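You operate a simulated robot arm through the tools that you are given. There is no shell and no other tool.

The job below is to be done with a simulated robot arm. You get a single attempt, and the scene is never put back.

TASK
Start the paper on the new core and jog half a metre on.
Fine: lock the core, lower the arm, shut the hood and zero the counter first; stop jogging when it shows 0.5 M.

It is judged by the outcome, as a careful person would: the job done as asked, and still so three seconds after it is handed in. It fails if anything else is knocked over, pushed out of place, dropped, spilled or broken.

THE ROBOT
A 7-joint arm with a two-finger parallel gripper, fixed in place. Base frame: the origin is on the floor under the middle of its stand, x ahead of it, y to its left, z up. Units: mm, rad, N and s.
It reaches about 1058 mm from its shoulder. Its first joint turns from -2.897 to 2.897 rad. Payload 4.4 kg.
The TCP is the grasp point between the finger pads, 23 mm short of the fingertips. In the tool frame z runs along the fingers and y along their closing line. Largest opening 94 mm; finger width 38, thickness 10; the body of the gripper, 54 by 96 mm, starts 39 mm behind the TCP.
Orientation is told as [roll, pitch, yaw] about the base's x, y, z axes, in that order, counted from this pose: with the fingers straight down and closing along the base's y, the tool's x points along the base's -x, its y along +y and its z along -z.

THE INTERFACE
- The arm moves only by the tool jog_arm. Its argument "motion" is a list of rows, each a list of 7 numbers: the shift along the tool's x, y, z in mm, then the turn, a rotation vector about the tool's x, y, z in rad, then the gripper command, from -1 (shut) to 1 (fully open), values between in proportion. In form: [[tx, ty, tz, wx, wy, wz, grip], ...]. A call has 1 to 20 rows; each row is the pose to reach, as a shift and turn from the pose commanded when the call began, along the tool's axes at that moment. Each row takes 0.2 s and may step no farther than 50 mm and 0.15 rad from the row before; otherwise, or with a gripper value out of range, the whole call is refused. A pose out of reach is approached as far as the arm can. The call stops where the force on the tool passes 60 N (or 10 N more than at its start, if that is more) or the arm is blocked; 0.2 s more then pass. Each finger travels about 108 mm/s and halts on what it meets, pressing with about 39 N; the grip force reading is that of the motor and also rises with nothing between the fingers. The clock runs only during rows and for 0.2 s after the last one: add rows that repeat a pose to give the fingers time. It gives the time, the measured TCP pose, the force on the tool (base axes), the opening and the grip force at its end, in the units of the frame above (readings bear some noise), with the torque about the TCP (base axes, N m) and any sound that the robot's microphone picked up, and new pictures: "views" is both (left out), scene, wrist or none.
- Cameras (640 x 400 px; columns grow to the right, rows downward): "scene" is fixed at [50, 499.1, 1529.5]; the picture's right is [-0.42, -0.91, 0.00], its down [-0.54, 0.25, -0.80] and it looks along [0.73, -0.33, -0.60] (base axes); focal length 333 px, centre (320, 200). "wrist" rides on the gripper at [86, 16, -75] in the tool frame; the picture's right is [-0.18, 0.98, 0.00], its down [-0.58, -0.11, -0.81] and it looks along [-0.79, -0.15, 0.59] (tool axes); focal length 243 px, centre (320, 200). There is no depth. A picture from a camera that has moved, and an enlarged one, comes with that camera's place and axes in the base frame and with its lens.
- inspect(camera, box): a new picture of the part [left, top, right, bottom] of that camera's present view, enlarged. The clock stands still meanwhile.
- hand_in(): hands the job in; it is judged then, once.

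Places have to be worked out from the pictures, the camera data and where the tool is seen. Open the gripper and draw the arm clear of the work before you hand the job in, unless the task says otherwise.

The tools are called after ">>>" as a command line: name --pt "numbers of a row" for each row, then --argument value for the rest, lists and objects as JSON in quotes. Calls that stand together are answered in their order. jog_arm: Moves the arm, as the interface text tells. Its arguments: {"type":"object","properties":{"motion":{"type":"array","items":{"type":"array","items":{"type":"number"}}},"views":{"type":"string","enum":["both","scene","wrist","none"]}},"required":["motion"]} The other tools are called the same way: inspect (camera, box) takes an enlarged picture of a part of a camera's view; hand_in () hands the job in.

At the start:

```text
t: 0.0
ee_pos: [433.0, 81.2, 1322.6]
ee_rot: [-0.001, -0.001, -0.001]
contact_force: [0.2, -0.1, 0.3]
moment: [-0.01, 0.02, 0.0]
opening: 94.1
finger_force: 0.0
```

scene: 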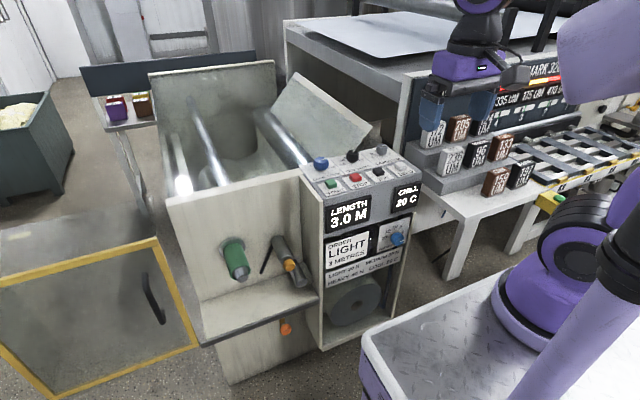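
wrist: 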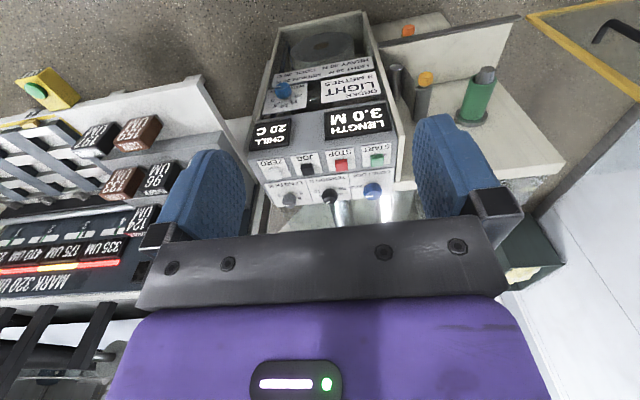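

The scene shows a machine with a control console, a counter that reads 3.0 M, a green core, and some levers. I'll enlarge the key areas before I move.

>>> inspect --camera "scene" --box '[290, 130, 430, 220]'

>>> inspect --camera "scene" --box '[190, 200, 430, 360]'

>>> inspect --camera "scene" --box '[0, 200, 220, 400]'

>>> inspect --camera "scene" --box '[130, 40, 410, 215]'

>>> inspect --camera "wrist" --box '[230, 10, 550, 210]'

```text
4.44 times, centred on (360, 175) of scene
camera zoom: at [50.0, 499.1, 1529.5], right [-0.42, -0.91, 0.0], down [-0.54, 0.25, -0.8], along [0.73, -0.33, -0.6], focal length 1480 px, centre (142, 311)
```

zoom: 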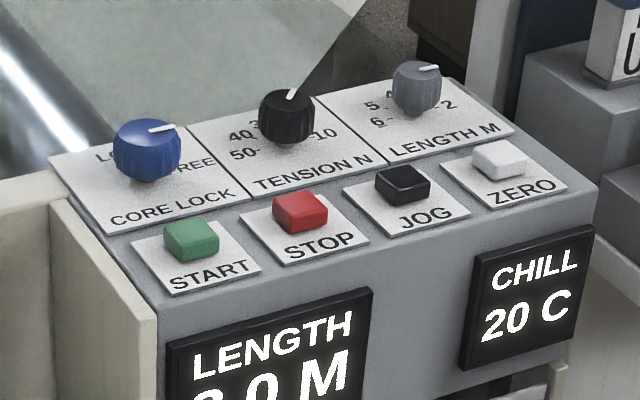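

```text
2.50 times, centred on (310, 280) of scene
camera zoom: at [50.0, 499.1, 1529.5], right [-0.42, -0.91, 0.0], down [-0.54, 0.25, -0.8], along [0.73, -0.33, -0.6], focal length 832 px, centre (345, 0)
```

zoom: 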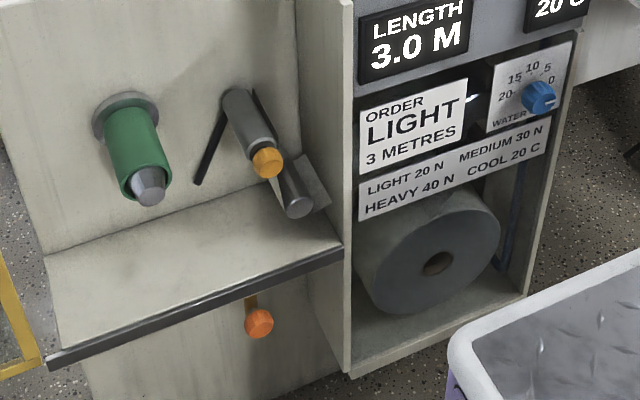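

```text
2.00 times, centred on (110, 300) of scene
camera zoom: at [50.0, 499.1, 1529.5], right [-0.42, -0.91, 0.0], down [-0.54, 0.25, -0.8], along [0.73, -0.33, -0.6], focal length 666 px, centre (740, 0)
```

zoom: 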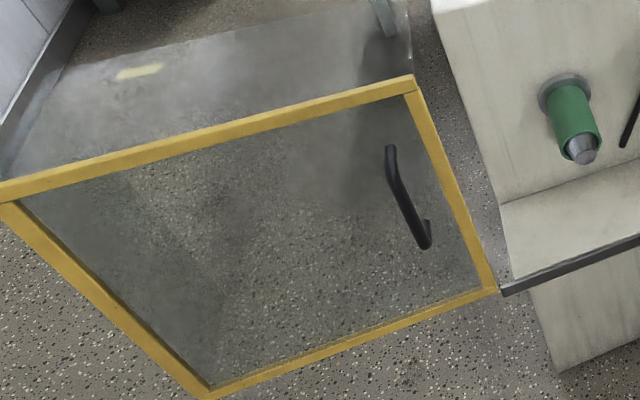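

```text
2.29 times, centred on (270, 128) of scene
camera zoom: at [50.0, 499.1, 1529.5], right [-0.42, -0.91, 0.0], down [-0.54, 0.25, -0.8], along [0.73, -0.33, -0.6], focal length 761 px, centre (434, 366)
```

zoom: 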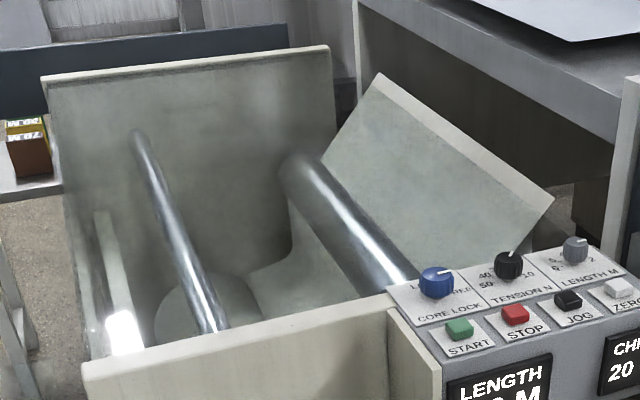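

```text
2.00 times, centred on (390, 110) of wrist
camera zoom: at [348.3, 97.1, 1397.0], right [0.18, 0.98, 0.0], down [0.58, -0.11, 0.81], along [0.79, -0.15, -0.59], focal length 485 px, centre (180, 380)
```

zoom: 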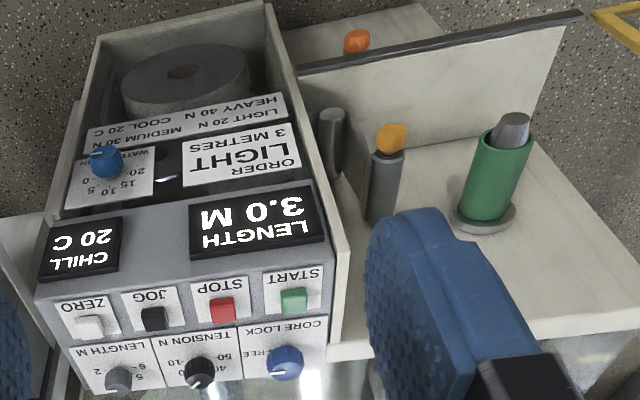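

The core axis works out at about (842→710, 443, 793). The orange-tipped arm roller is at about (709, 305, 778), and the hood looks like a glass box that slides along y, with its handle near (655, 650, 870). I'll move the wrist camera in for a better look at the core and arm.

>>> jog_arm --pt "-2 34 27 0 0 0 1" --pt "-4 68 54 0 0 0 1" --pt "-6 102 81 0 0 0 1" --pt "-8 136 108 0 0 0 1" --pt "-10 170 135 0 0 0 1" --pt "-12 204 162 0 0 0 1" --pt "-14 238 190 0 0 0 1" --pt "-17 270 220 0 0 0 1"

```text
t: 1.8
ee_pos: [453.0, 349.5, 1102.2]
ee_rot: [0.002, -0.002, -0.001]
contact_force: [-0.9, -0.4, 0.6]
moment: [0.04, 0.04, 0.02]
opening: 94.1
finger_force: 0.0
camera wrist: at [366.8, 366.1, 1176.9], right [0.18, 0.98, 0.0], down [0.58, -0.11, 0.81], along [0.79, -0.15, -0.59], focal length 243 px, centre (320, 200)
```

scene: 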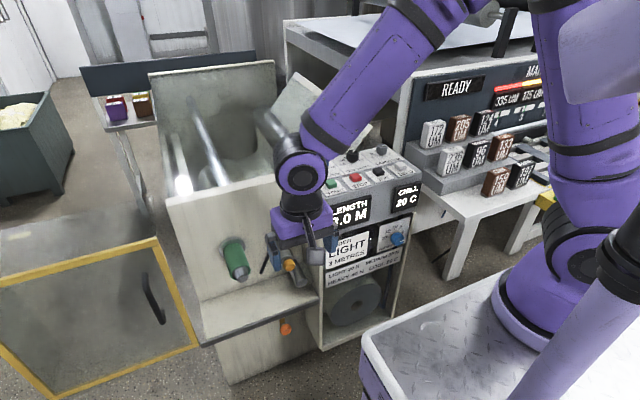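
wrist: 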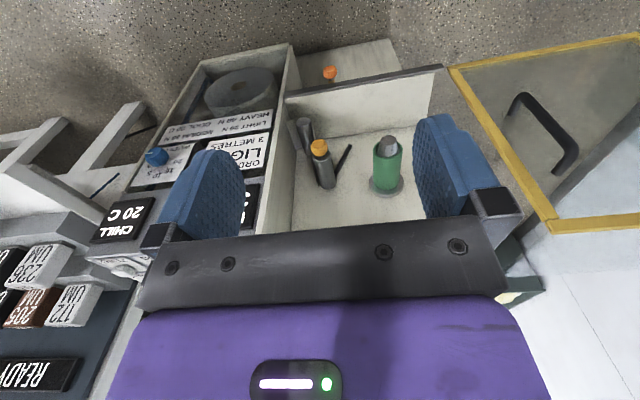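

>>> inspect --camera "wrist" --box '[260, 50, 440, 220]'

>>> inspect --camera "wrist" --box '[430, 20, 640, 250]'

```text
2.35 times, centred on (350, 135) of wrist
camera zoom: at [366.8, 366.1, 1176.9], right [0.18, 0.98, 0.0], down [0.58, -0.11, 0.81], along [0.79, -0.15, -0.59], focal length 571 px, centre (249, 353)
```

zoom: 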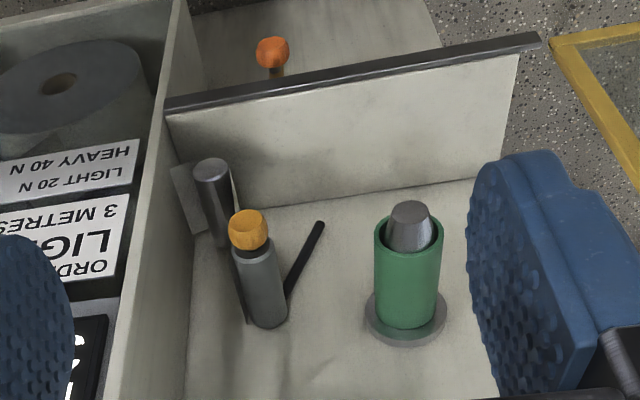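

```text
1.74 times, centred on (535, 135) of wrist
camera zoom: at [366.8, 366.1, 1176.9], right [0.18, 0.98, 0.0], down [0.58, -0.11, 0.81], along [0.79, -0.15, -0.59], focal length 422 px, centre (-54, 313)
```

zoom: 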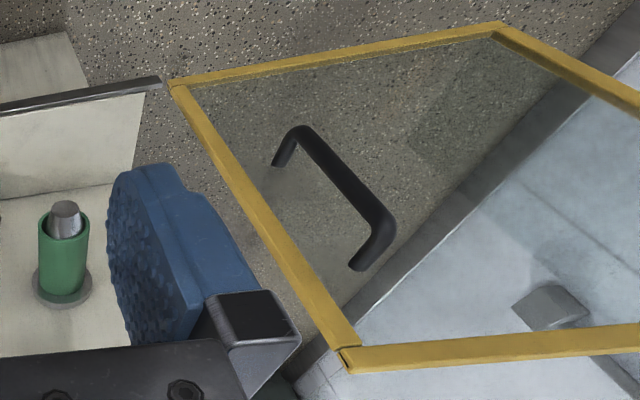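

The wrist view shows the arm roller with its orange knob, a black link by the wall, and a lower guide roller. I'll zoom in with the scene camera, then move closer, to find the arm's pivot.

>>> inspect --camera "scene" --box '[210, 225, 330, 300]'

>>> jog_arm --pt "-40 0 25 0 0 0 1" --pt "-80 0 50 0 0 0 1" --pt "-120 0 75 0 0 0 1"

```text
5.33 times, centred on (270, 262) of scene
camera zoom: at [50.0, 499.1, 1529.5], right [-0.42, -0.91, 0.0], down [-0.54, 0.25, -0.8], along [0.73, -0.33, -0.6], focal length 1776 px, centre (587, -133)
```

zoom: 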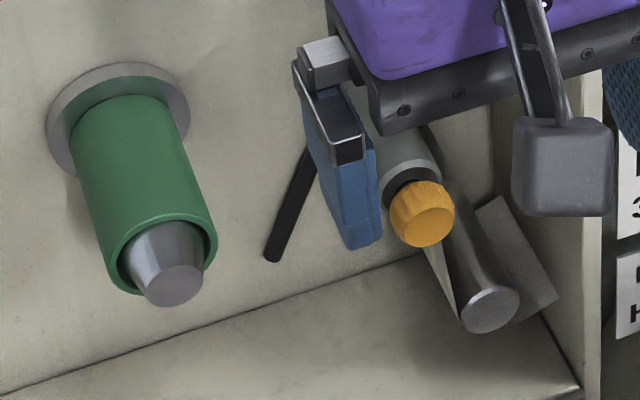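

```text
t: 2.6
ee_pos: [570.6, 351.4, 1026.9]
ee_rot: [0.0, -0.001, 0.003]
contact_force: [-0.2, 1.0, 0.5]
moment: [0.0, 0.0, 0.02]
opening: 93.9
finger_force: 0.0
camera wrist: at [484.8, 367.4, 1101.6], right [0.18, 0.98, 0.0], down [0.58, -0.11, 0.81], along [0.79, -0.15, -0.59], focal length 243 px, centre (320, 200)
```

scene: 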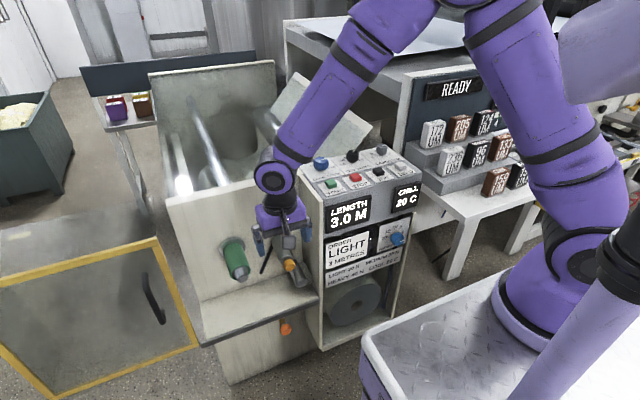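
wrist: 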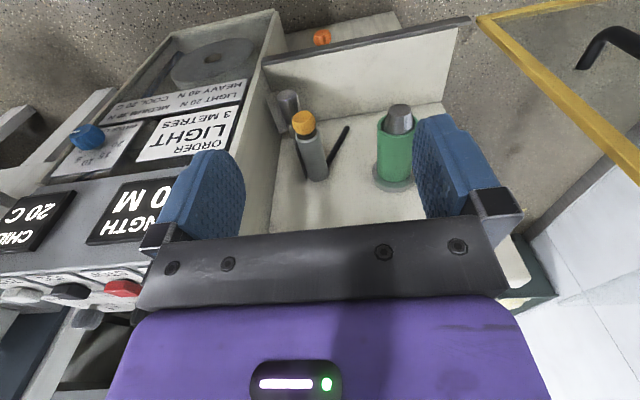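

>>> inspect --camera "wrist" --box '[255, 70, 415, 190]'

>>> inspect --camera "scene" --box '[255, 225, 325, 270]'

```text
3.33 times, centred on (335, 130) of wrist
camera zoom: at [484.8, 367.4, 1101.6], right [0.18, 0.98, 0.0], down [0.58, -0.11, 0.81], along [0.79, -0.15, -0.59], focal length 809 px, centre (270, 433)
```

zoom: 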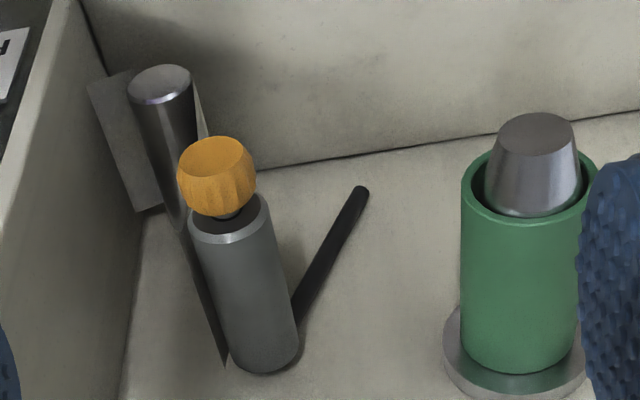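

```text
8.89 times, centred on (290, 248) of scene
camera zoom: at [50.0, 499.1, 1529.5], right [-0.42, -0.91, 0.0], down [-0.54, 0.25, -0.8], along [0.73, -0.33, -0.6], focal length 2960 px, centre (587, -222)
```

zoom: 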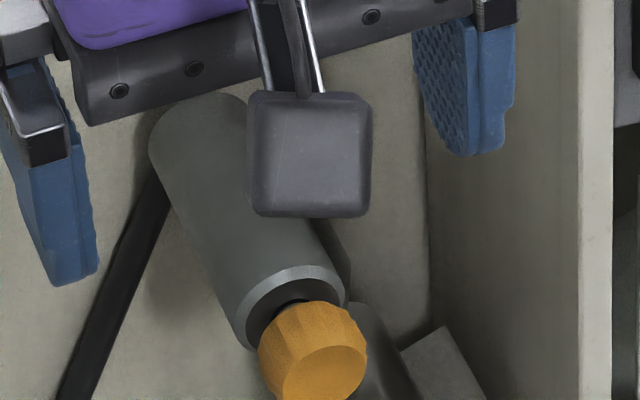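

The arm bar pivots at about (835, 366, 642) and carries the lay-on roller at about (y 300, z 780). Moving it in +y will swing it onto the core. Next I'll raise the tool and look closely at the console to lock the core first.

>>> jog_arm --pt "0 0 -50 0 0 0 1" --pt "0 0 -100 0 0 0 1" --pt "0 0 -150 0 0 0 1" --pt "-10 -20 -190 0 0 0 1" --pt "-30 -60 -203 0 0 0 1" --pt "-55 -100 -203 0 0 0 1" --pt "-80 -140 -203 0 0 0 1" --pt "-105 -180 -203 0 0 0 1" --pt "-130 -221 -203 0 0 0 1"

```text
t: 4.6
ee_pos: [704.1, 129.0, 1231.0]
ee_rot: [0.0, -0.001, 0.001]
contact_force: [-0.5, 0.4, 0.2]
moment: [0.0, -0.05, 0.02]
opening: 94.0
finger_force: 0.1
camera wrist: at [617.3, 146.0, 1306.0], right [0.18, 0.98, 0.0], down [0.58, -0.11, 0.81], along [0.79, -0.15, -0.59], focal length 243 px, centre (320, 200)
```

scene: 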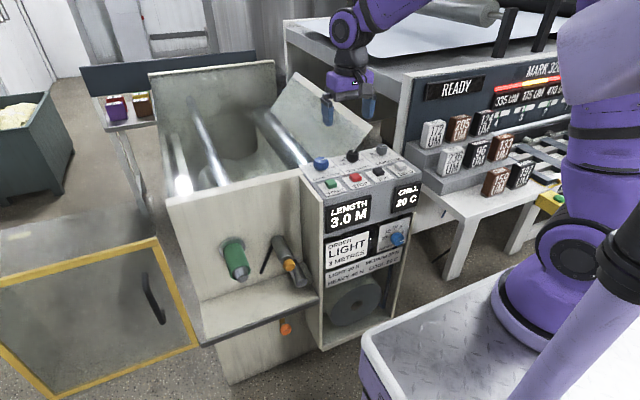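
wrist: 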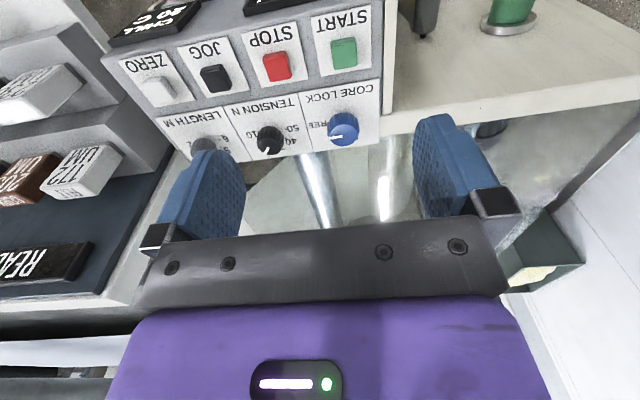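

>>> inspect --camera "wrist" --box '[300, 80, 400, 150]'

>>> inspect --camera "scene" --box '[300, 145, 350, 180]'

>>> inspect --camera "wrist" --box '[100, 0, 400, 190]'

```text
5.71 times, centred on (350, 115) of wrist
camera zoom: at [617.3, 146.0, 1306.0], right [0.18, 0.98, 0.0], down [0.58, -0.11, 0.81], along [0.79, -0.15, -0.59], focal length 1386 px, centre (149, 686)
```

zoom: 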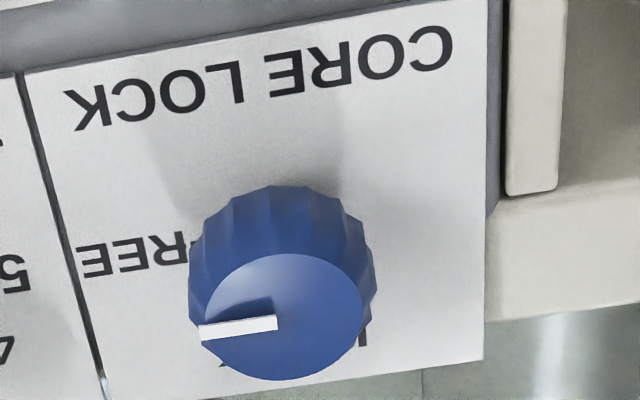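

```text
11.43 times, centred on (325, 162) of scene
camera zoom: at [50.0, 499.1, 1529.5], right [-0.42, -0.91, 0.0], down [-0.54, 0.25, -0.8], along [0.73, -0.33, -0.6], focal length 3806 px, centre (263, 629)
```

zoom: 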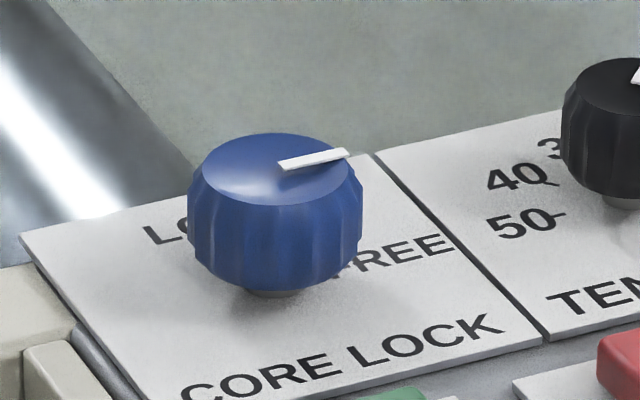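

```text
2.11 times, centred on (250, 95) of wrist
camera zoom: at [617.3, 146.0, 1306.0], right [0.18, 0.98, 0.0], down [0.58, -0.11, 0.81], along [0.79, -0.15, -0.59], focal length 511 px, centre (467, 421)
```

zoom: 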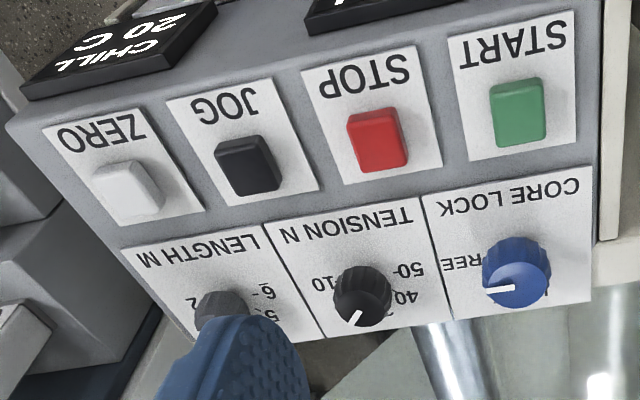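

The knob pointer is at FREE, facing −y. LOCK sits straight ahead (+x) of the knob, so I need about +90° about vertical. I place the knob top at about (841, 137, 1029), and I'll hover above it with the fingers part open.

>>> jog_arm --pt "-45 3 0 0 0 0 0.5" --pt "-90 6 0 0 0 0 0.4" --pt "-137.5 8 20 0 0 0 0.4" --pt "-137.5 8 70 0 0 0 0.4" --pt "-137.5 8 111 0 0 0 0.4" --pt "-137.5 8 111 0 0 0 0.4"

```text
refused: row 3 steps farther than a row can; nothing moved
```

The third step was slightly too long, so I'll split the move into smaller steps.

>>> jog_arm --pt "-45 3 0 0 0 0 0.5" --pt "-90 6 0 0 0 0 0.4" --pt "-125 8 20 0 0 0 0.4" --pt "-137.5 8 65 0 0 0 0.4" --pt "-137.5 8 111 0 0 0 0.4" --pt "-137.5 8 111 0 0 0 0.4"

```text
t: 6.0
ee_pos: [840.3, 135.9, 1121.2]
ee_rot: [0.0, -0.001, 0.0]
contact_force: [-0.5, 0.9, 0.2]
moment: [0.02, -0.03, 0.0]
opening: 65.8
finger_force: 0.0
camera wrist: at [753.6, 153.2, 1196.4], right [0.18, 0.98, 0.0], down [0.58, -0.11, 0.81], along [0.79, -0.15, -0.59], focal length 243 px, centre (320, 200)
```

scene: 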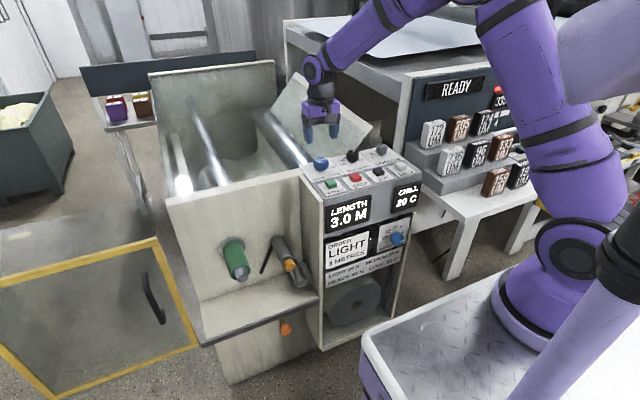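
wrist: 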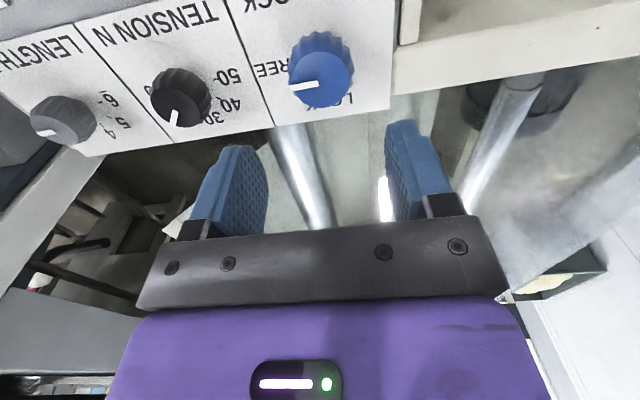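

>>> inspect --camera "wrist" --box '[230, 0, 430, 125]'

>>> inspect --camera "scene" --box '[280, 60, 420, 200]'

```text
3.20 times, centred on (330, 62) of wrist
camera zoom: at [753.6, 153.2, 1196.4], right [0.18, 0.98, 0.0], down [0.58, -0.11, 0.81], along [0.79, -0.15, -0.59], focal length 776 px, centre (288, 640)
```

zoom: 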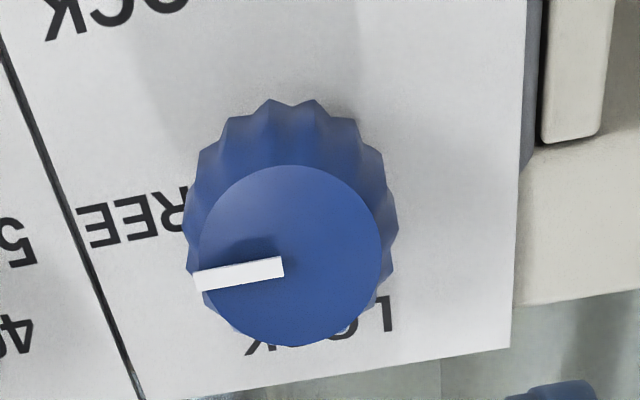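

```text
2.86 times, centred on (350, 130) of scene
camera zoom: at [50.0, 499.1, 1529.5], right [-0.42, -0.91, 0.0], down [-0.54, 0.25, -0.8], along [0.73, -0.33, -0.6], focal length 952 px, centre (234, 400)
```

zoom: 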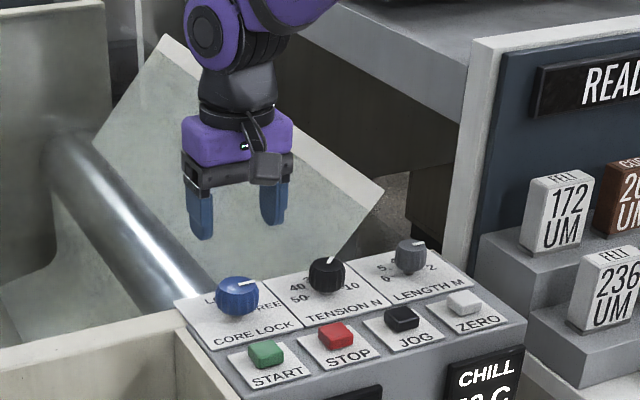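

The fingers straddle the knob: TCP is (840, 136) against my knob estimate of (840, 137). I'll descend to z≈1019 and close on it.

>>> jog_arm --pt "0 1 40 0 0 0 0.4" --pt "0 1 75 0 0 0 0.4" --pt "0 1 95 0 0 0 0.4" --pt "0 1 102 0 0 0 0.4" --pt "0 1 102 0 0 0 0.0" --pt "0 1 102 0 0 0 -1" --pt "0 1 102 0 0 0 -1"

```text
t: 7.0
ee_pos: [839.0, 137.8, 1026.9]
ee_rot: [0.001, -0.009, 0.0]
contact_force: [-14.9, -1.2, 20.9]
moment: [-0.81, 0.75, -0.49]
opening: 66.7
finger_force: 1.0
stopped in row 4: the force on the tool passed its limit at 70 N (the readings are from after the stop); the commanded pose is now the measured one
camera wrist: at [752.9, 154.8, 1101.0], right [0.18, 0.98, 0.0], down [0.57, -0.11, 0.81], along [0.8, -0.15, -0.58], focal length 243 px, centre (320, 200)
```

scene: 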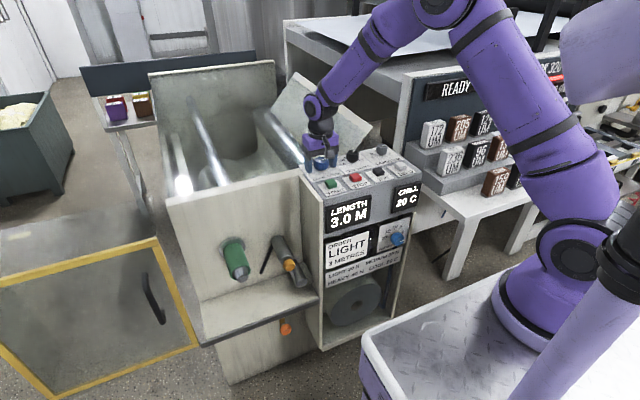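
wrist: 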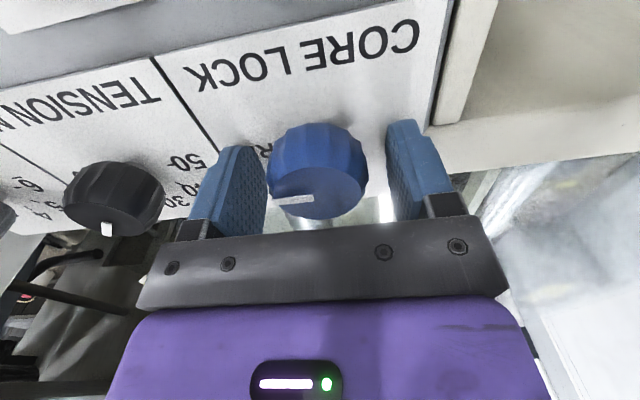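

The tool stopped with an upward contact force when the fingertips were at z≈1004. I'll look closely to see what they touched.

>>> inspect --camera "wrist" --box '[160, 90, 480, 270]'

>>> inspect --camera "scene" --box '[280, 120, 380, 190]'

```text
2.00 times, centred on (320, 180) of wrist
camera zoom: at [752.9, 154.8, 1101.0], right [0.18, 0.98, 0.0], down [0.57, -0.11, 0.81], along [0.8, -0.15, -0.58], focal length 485 px, centre (320, 240)
```

zoom: 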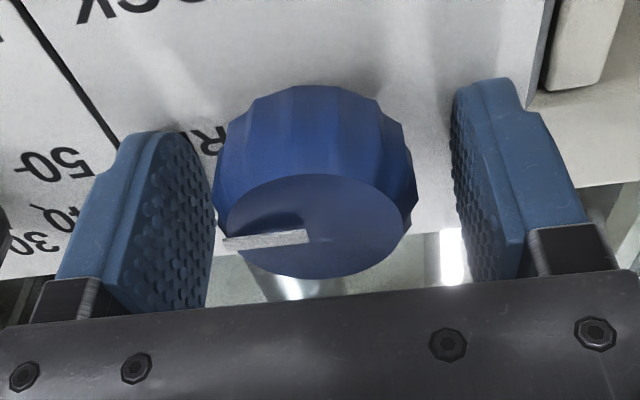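

```text
5.71 times, centred on (330, 155) of scene
camera zoom: at [50.0, 499.1, 1529.5], right [-0.42, -0.91, 0.0], down [-0.54, 0.25, -0.8], along [0.73, -0.33, -0.6], focal length 1903 px, centre (263, 457)
```

zoom: 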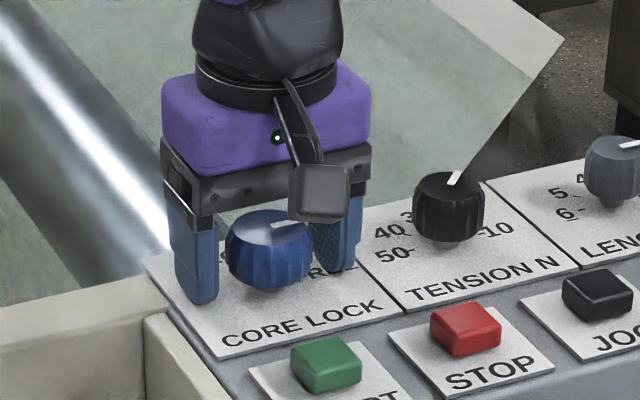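

The fingertips reached the console panel at z≈1003, and the knob top is nearer z≈1033, so the depth is already good. I'll back off 3 mm and close the fingers on the knob.

>>> jog_arm --pt "0 0 -3 0 0 0 0.4" --pt "0 0 -3 0 0 0 0.1" --pt "0 0 -3 0 0 0 -0.1" --pt "0 0 -3 0 0 0 -0.5" --pt "0 0 -3 0 0 0 -1"

```text
t: 8.2
ee_pos: [841.3, 138.8, 1027.3]
ee_rot: [0.002, -0.008, 0.0]
contact_force: [2.6, -2.4, -4.8]
moment: [-0.66, -1.12, 0.01]
opening: 43.9
finger_force: 44.6
camera wrist: at [754.4, 154.4, 1101.8], right [0.18, 0.98, 0.0], down [0.57, -0.11, 0.81], along [0.8, -0.15, -0.58], focal length 243 px, centre (320, 200)
```

scene: 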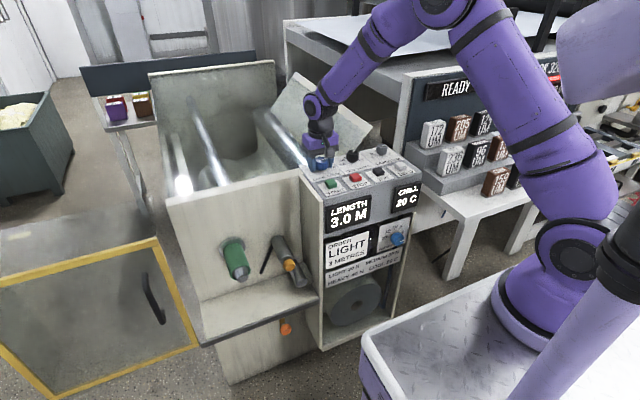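
wrist: 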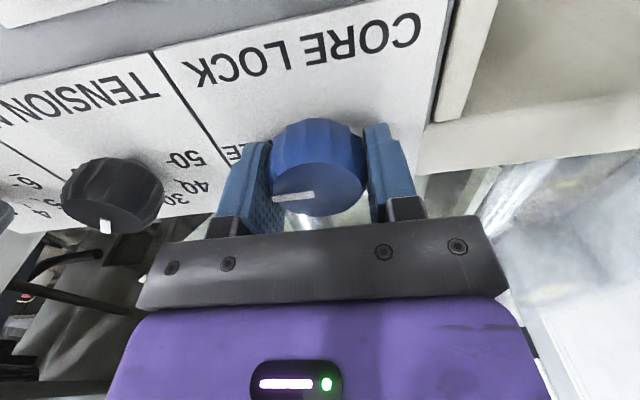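

The knob is gripped with a 44 mm opening. I'll turn it about half way (+0.7 rad about vertical) first and check the forces.

>>> jog_arm --pt "0 0 -1 0 0 -0.14 -1" --pt "0 0 -1 0 0 -0.28 -1" --pt "0 0 -1 0 0 -0.42 -1" --pt "0 0 -1 0 0 -0.56 -1" --pt "0 0 -1 0 0 -0.7 -1"

```text
t: 9.4
ee_pos: [839.4, 142.5, 1027.9]
ee_rot: [-0.002, -0.007, 0.705]
contact_force: [-15.5, 18.1, -22.1]
moment: [0.91, -0.09, -0.15]
opening: 43.9
finger_force: 44.7
camera wrist: at [763.4, 98.2, 1102.1], right [-0.5, 0.87, 0.0], down [0.51, 0.29, 0.81], along [0.7, 0.4, -0.59], focal length 243 px, centre (320, 200)
```

scene: 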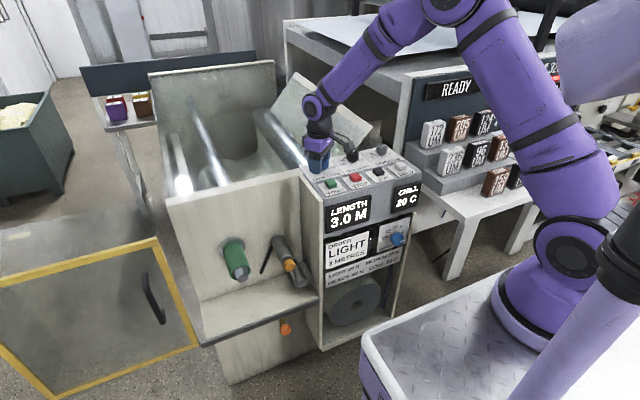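
wrist: 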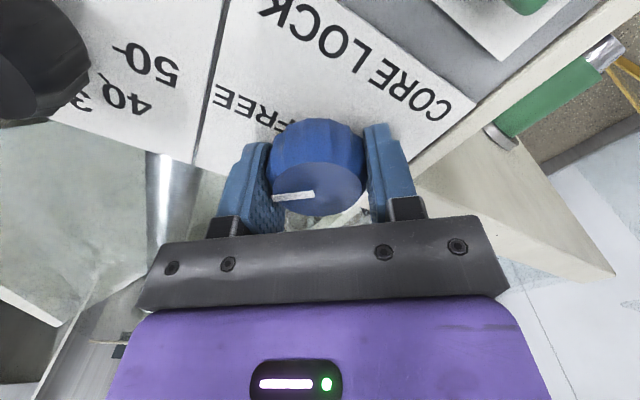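

The knob is turning with the gripper. The side force suggests the knob axis is about 6 mm nearer in x than my TCP, so I'll finish the remaining turn along that small arc.

>>> jog_arm --pt "-0.9 4 1 0 0 -0.14 -1" --pt "-0.6 5 1 0 0 -0.28 -1" --pt "-0.3 6 1 0 0 -0.42 -1" --pt "0.3 7 1 0 0 -0.56 -1" --pt "1 7.8 1 0 0 -0.7 -1" --pt "1.7 8.4 1 0 0 -0.84 -1" --pt "1.7 8.4 1 0 0 -0.88 -1"

```text
t: 11.0
ee_pos: [835.1, 143.9, 1027.3]
ee_rot: [-0.01, -0.002, 1.579]
contact_force: [6.6, 5.9, -5.3]
moment: [0.59, 0.75, -0.44]
opening: 44.0
finger_force: 44.9
camera wrist: at [819.6, 57.3, 1102.6], right [-0.98, 0.17, -0.01], down [0.1, 0.58, 0.81], along [0.15, 0.8, -0.59], focal length 243 px, centre (320, 200)
```

scene: 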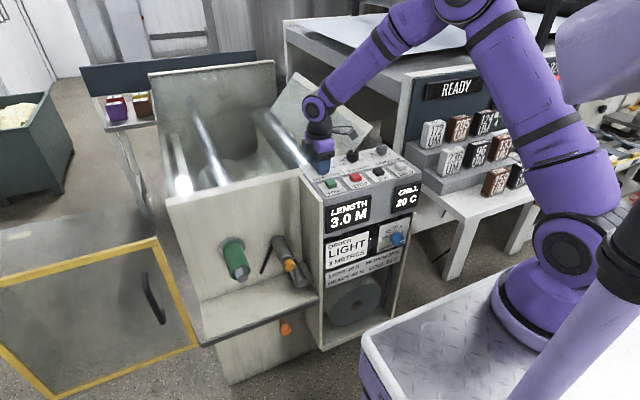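
wrist: 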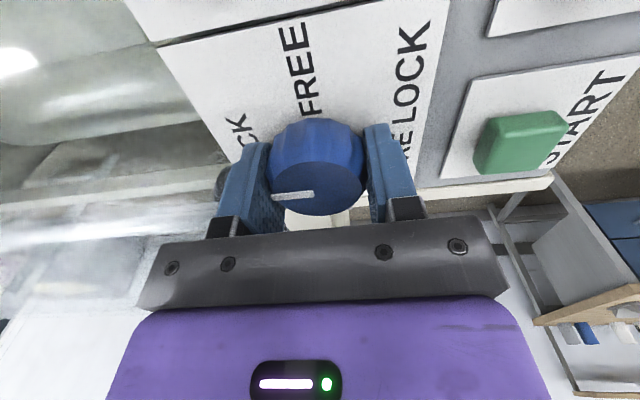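

The pointer now faces +x, toward LOCK. I'll open the gripper, lift straight up and check.

>>> jog_arm --pt "1.7 0 0 0 0 0 0.4" --pt "1.7 0 0 0 0 0 0.4" --pt "0 0 -40 0 0 0 0.4" --pt "0 0 -90 0 0 0 0.4" --pt "0 0 -130 0 0 0 0.4"

>>> inspect --camera "wrist" --box '[200, 0, 520, 200]'

>>> inspect --camera "scene" --box '[300, 145, 350, 180]'

```text
t: 12.2
ee_pos: [834.6, 144.5, 1158.0]
ee_rot: [-0.01, -0.001, 1.58]
contact_force: [0.8, -0.2, -0.2]
moment: [-0.02, 0.04, -0.03]
opening: 65.8
finger_force: 0.1
camera wrist: at [819.8, 59.1, 1232.7], right [-0.98, 0.17, -0.01], down [0.1, 0.58, 0.81], along [0.15, 0.8, -0.59], focal length 243 px, centre (320, 200)
```

scene: 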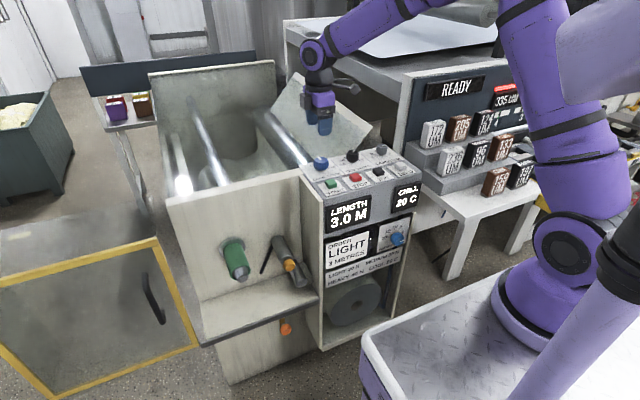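
wrist: 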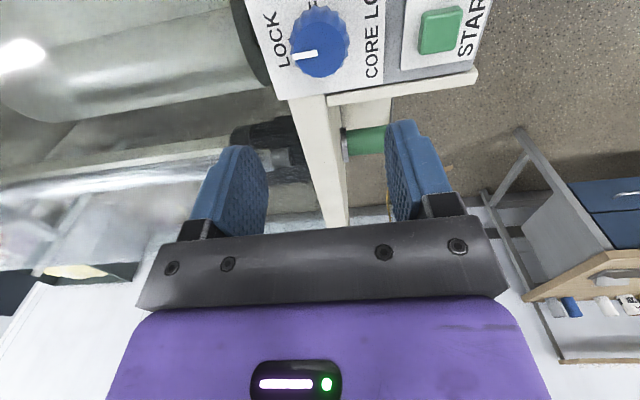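

```text
2.00 times, centred on (360, 100) of wrist
camera zoom: at [819.8, 59.1, 1232.7], right [-0.98, 0.17, -0.01], down [0.1, 0.58, 0.81], along [0.15, 0.8, -0.59], focal length 485 px, centre (240, 400)
```

zoom: 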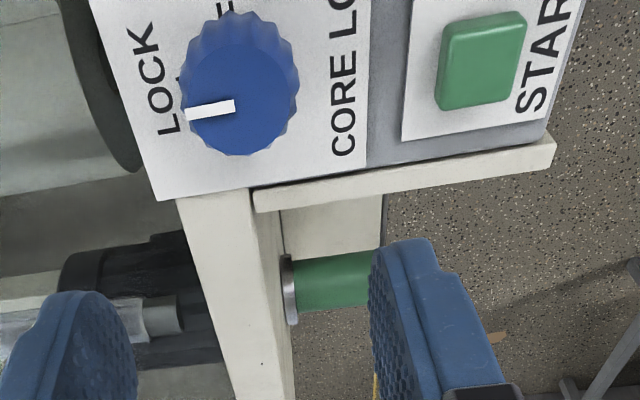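

```text
11.43 times, centred on (325, 162) of scene
camera zoom: at [50.0, 499.1, 1529.5], right [-0.42, -0.91, 0.0], down [-0.54, 0.25, -0.8], along [0.73, -0.33, -0.6], focal length 3806 px, centre (263, 629)
```

zoom: 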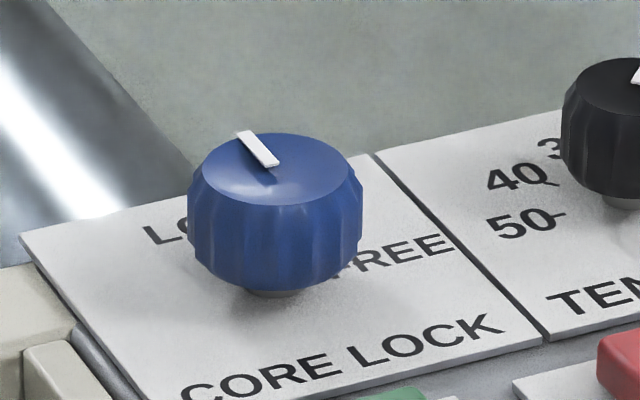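

The knob pointer now lines up with LOCK. For the arm I'll push the orange knob in +y with closed fingers. The console cabinet wall is at y≈209, so I'll turn the tool to yaw −90°, which keeps the gripper's narrow side and the camera clear of it. I'll reposition and rotate at a safe height.

>>> jog_arm --pt "-27 30 0 0 0 0.14 0" --pt "-54 60 0 0 0 0.28 -0.5" --pt "-81 90 0 0 0 0.42 -1" --pt "-108 121 0 0 0 0.56 -1" --pt "-108 121 0 0 0 0.7 -1" --pt "-108 121 0 0 0 0.84 -1" --pt "-108 121 0 0 0 0.98 -1" --pt "-108 121 0 0 0 1.12 -1" --pt "-108 121 0 0 0 1.26 -1" --pt "-108 121 0 0 0 1.4 -1" --pt "-108 121 0 0 0 1.54 -1" --pt "-108 121 0 0 0 1.68 -1" --pt "-108 121 0 0 0 1.82 -1" --pt "-108 121 0 0 0 1.96 -1" --pt "-108 121 0 0 0 2.1 -1" --pt "-108 121 0 0 0 2.24 -1" --pt "-108 121 0 0 0 2.38 -1" --pt "-108 121 0 0 0 2.52 -1" --pt "-108 121 0 0 0 2.66 -1" --pt "-108 121 0 0 0 2.8 -1"

```text
t: 16.4
ee_pos: [710.9, 251.2, 1158.1]
ee_rot: [0.01, 0.0, -1.225]
contact_force: [0.8, -0.9, 0.2]
moment: [0.01, 0.0, -0.02]
opening: 0.0
finger_force: 38.9
camera wrist: at [696.5, 337.1, 1232.3], right [0.99, 0.16, 0.01], down [0.09, -0.59, 0.81], along [0.14, -0.79, -0.59], focal length 243 px, centre (320, 200)
```

scene: 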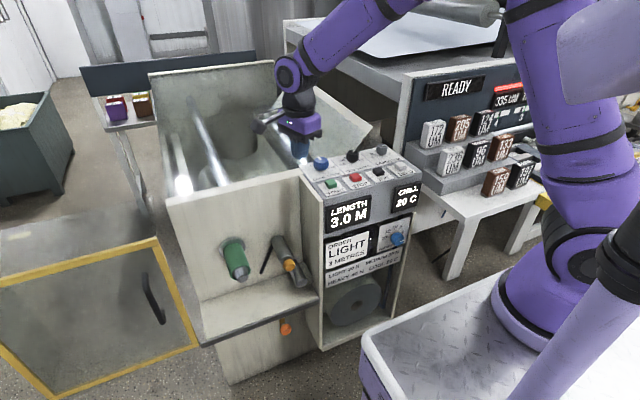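
wrist: 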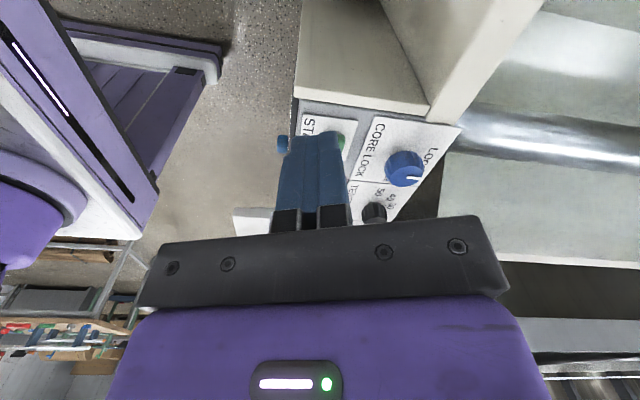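

The tool is nearly at yaw −90°. With the tool vertical, the upper wrist could brush the console, so I'll finish the yaw, back off in −x, and then tilt the fingers forward about 45° to reach in from the front.

>>> jog_arm --pt "9 -26 0 0 0 0.1 -1" --pt "18 -52 20 0 0 0.2 -1" --pt "27 -78 60 0 0 0.3 -1" --pt "37 -105 100 0 0 0.346 -1" --views "none"

```text
t: 17.4
ee_pos: [600.4, 248.3, 1055.7]
ee_rot: [0.009, 0.004, -1.569]
contact_force: [0.7, -0.3, 0.1]
moment: [0.04, -0.02, 0.01]
opening: 0.3
finger_force: 39.0
```

>>> jog_arm --pt "0 4 20 -0.13 0 0 -1" --pt "0 8 50 -0.26 0 0 -1" --pt "0 12 85 -0.39 0 0 -1" --pt "0 18 120 -0.52 0 0 -1" --pt "0 24 155 -0.65 0 0 -1" --pt "0 30 190 -0.785 0 0 -1"

```text
t: 18.8
ee_pos: [631.2, 249.6, 866.9]
ee_rot: [0.796, 0.001, -1.568]
contact_force: [-0.5, 0.7, 0.3]
moment: [0.0, -0.01, 0.03]
opening: 0.0
finger_force: 38.8
camera wrist: at [589.8, 336.5, 931.6], right [0.69, -0.18, 0.7], down [-0.65, -0.59, 0.48], along [0.32, -0.79, -0.52], focal length 243 px, centre (320, 200)
```

scene: 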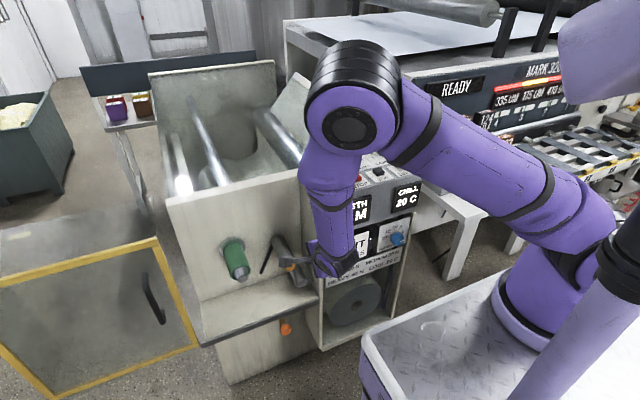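
wrist: 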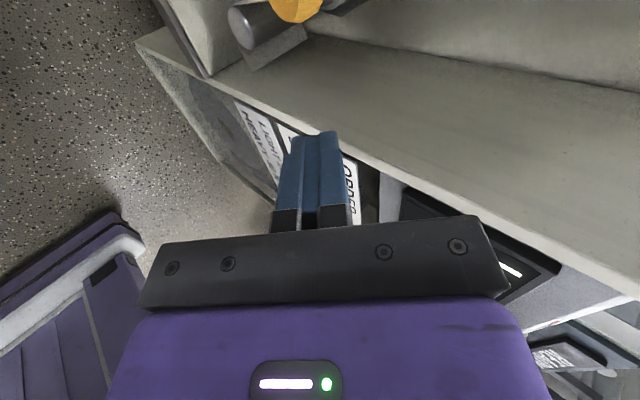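

The fingers are tilted forward and the orange knob shows at the top of the wrist view. I'll advance most of the way along the tool axis, on the −y side of the knob, and check clearance.

>>> jog_arm --pt "0 -2 30 0 0 0 -1" --pt "0 -4 60 0 0 0 -1" --pt "0 -6 85 0 0 0 -1"

>>> inspect --camera "wrist" --box '[160, 0, 480, 200]'

>>> inspect --camera "scene" --box '[240, 220, 380, 310]'

```text
t: 19.6
ee_pos: [687.9, 250.9, 801.1]
ee_rot: [0.794, 0.003, -1.565]
contact_force: [0.4, 1.0, -0.3]
moment: [-0.02, 0.0, -0.02]
opening: 0.0
finger_force: 38.8
camera wrist: at [646.4, 337.2, 866.4], right [0.69, -0.18, 0.7], down [-0.65, -0.59, 0.49], along [0.32, -0.79, -0.52], focal length 243 px, centre (320, 200)
```

scene: 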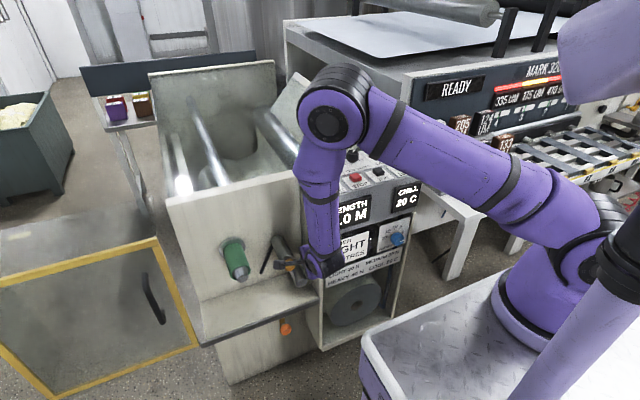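
wrist: 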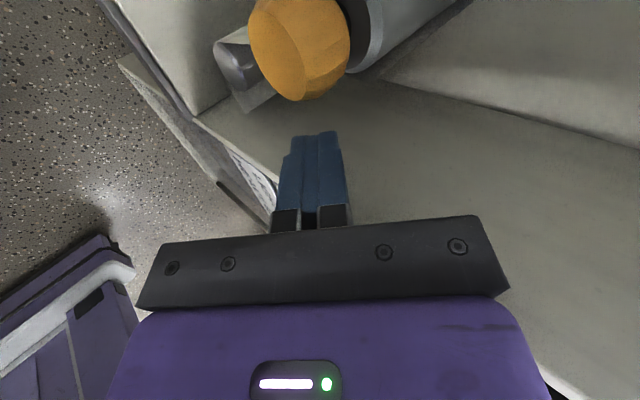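

```text
2.00 times, centred on (320, 100) of wrist
camera zoom: at [646.4, 337.2, 866.4], right [0.69, -0.18, 0.7], down [-0.65, -0.59, 0.49], along [0.32, -0.79, -0.52], focal length 485 px, centre (320, 400)
```

zoom: 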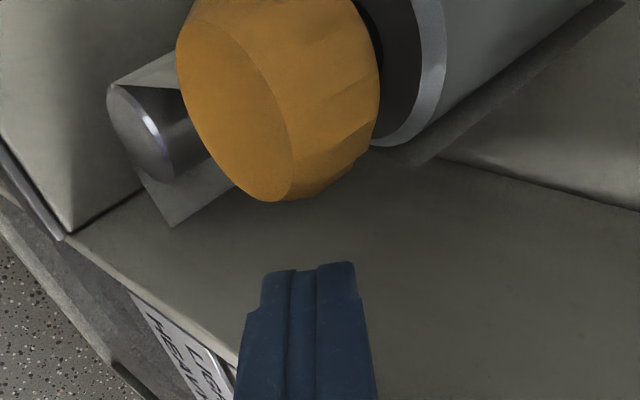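

```text
4.44 times, centred on (310, 265) of scene
camera zoom: at [50.0, 499.1, 1529.5], right [-0.42, -0.91, 0.0], down [-0.54, 0.25, -0.8], along [0.73, -0.33, -0.6], focal length 1480 px, centre (364, -89)
```

zoom: 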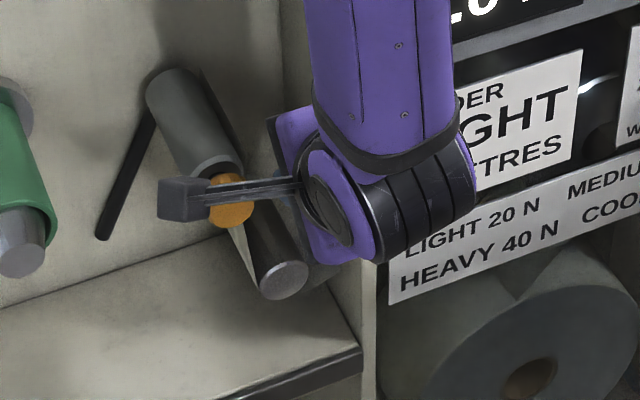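

The knob is about 10 mm clear on the +y side of the fingers, as I wanted. I'll advance the last 27 mm behind it and then start pushing gently in +y.

>>> jog_arm --pt "0 -1 15 0 0 0 -1" --pt "0 -1 27 0 0 0 -1" --pt "5 -1 27 0 0 0 -1" --pt "10 -1 27 0 0 0 -1" --pt "15 0 26 0 0 0 -1"

>>> inspect --camera "wrist" --box '[160, 0, 480, 200]'

```text
t: 20.8
ee_pos: [706.0, 264.3, 783.8]
ee_rot: [0.794, 0.002, -1.568]
contact_force: [0.6, -3.7, -0.6]
moment: [0.05, 0.01, -0.03]
opening: 0.1
finger_force: 38.4
camera wrist: at [665.4, 351.4, 848.0], right [0.69, -0.18, 0.7], down [-0.65, -0.58, 0.49], along [0.32, -0.79, -0.52], focal length 243 px, centre (320, 200)
```

scene: 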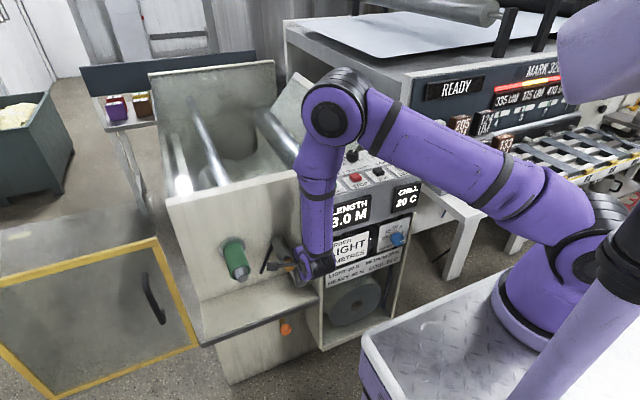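
wrist: 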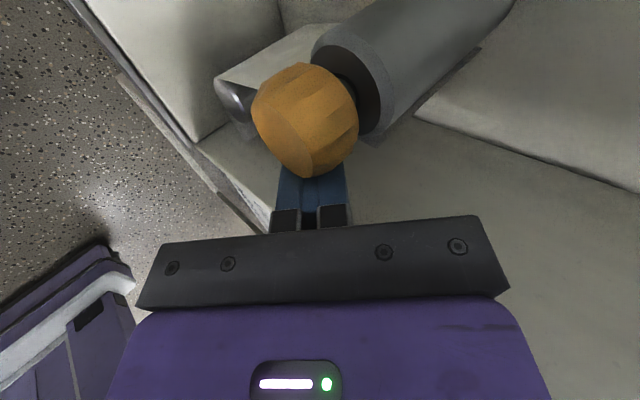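

```text
2.00 times, centred on (320, 100) of wrist
camera zoom: at [665.4, 351.4, 848.0], right [0.69, -0.18, 0.7], down [-0.65, -0.58, 0.49], along [0.32, -0.79, -0.52], focal length 485 px, centre (320, 400)
```

zoom: 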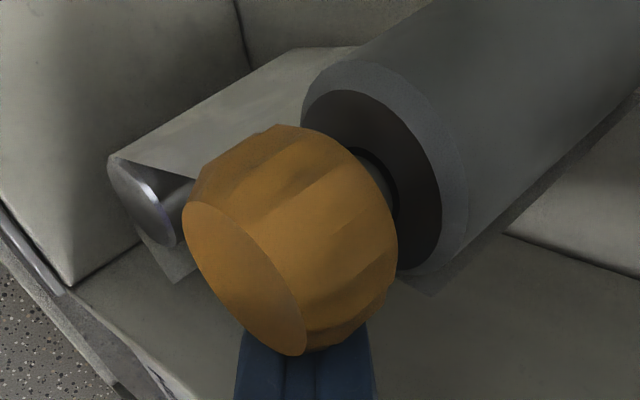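

Contact has begun at about −4 N in y, and the paper web runs over the guide roller to the lay-on roller. I'll push on along the arc, mostly +y with a slight rise.

>>> jog_arm --pt "5 1.6 -1.6 0 0 0 -1" --pt "10 3.2 -3.2 0 0 0 -1" --pt "15 4.5 -4.5 0 0 0 -1" --pt "20 5.7 -5.7 0 0 0 -1" --pt "25 6.8 -6.8 0 0 0 -1" --pt "30 7.8 -7.8 0 0 0 -1"

```text
t: 22.2
ee_pos: [707.1, 295.6, 795.5]
ee_rot: [0.794, 0.003, -1.564]
contact_force: [-0.7, -3.0, 3.3]
moment: [0.05, -0.03, 0.0]
opening: 0.0
finger_force: 38.7
camera wrist: at [665.6, 382.5, 860.3], right [0.69, -0.18, 0.7], down [-0.65, -0.59, 0.49], along [0.32, -0.79, -0.52], focal length 243 px, centre (320, 200)
```

scene: 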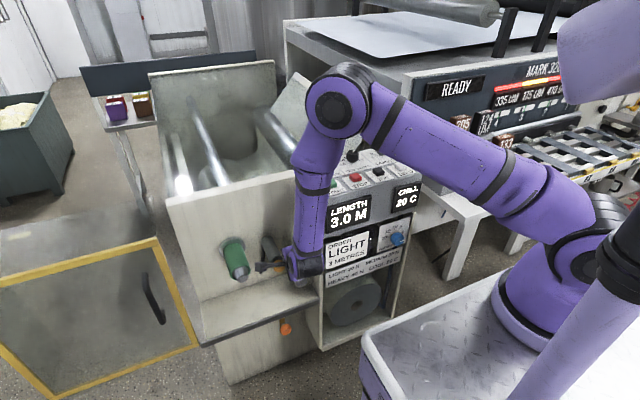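
wrist: 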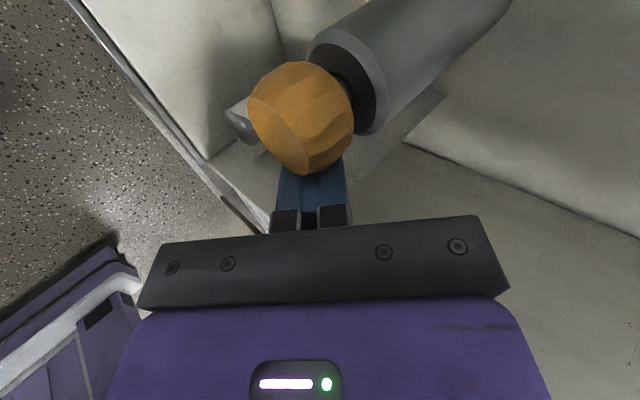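

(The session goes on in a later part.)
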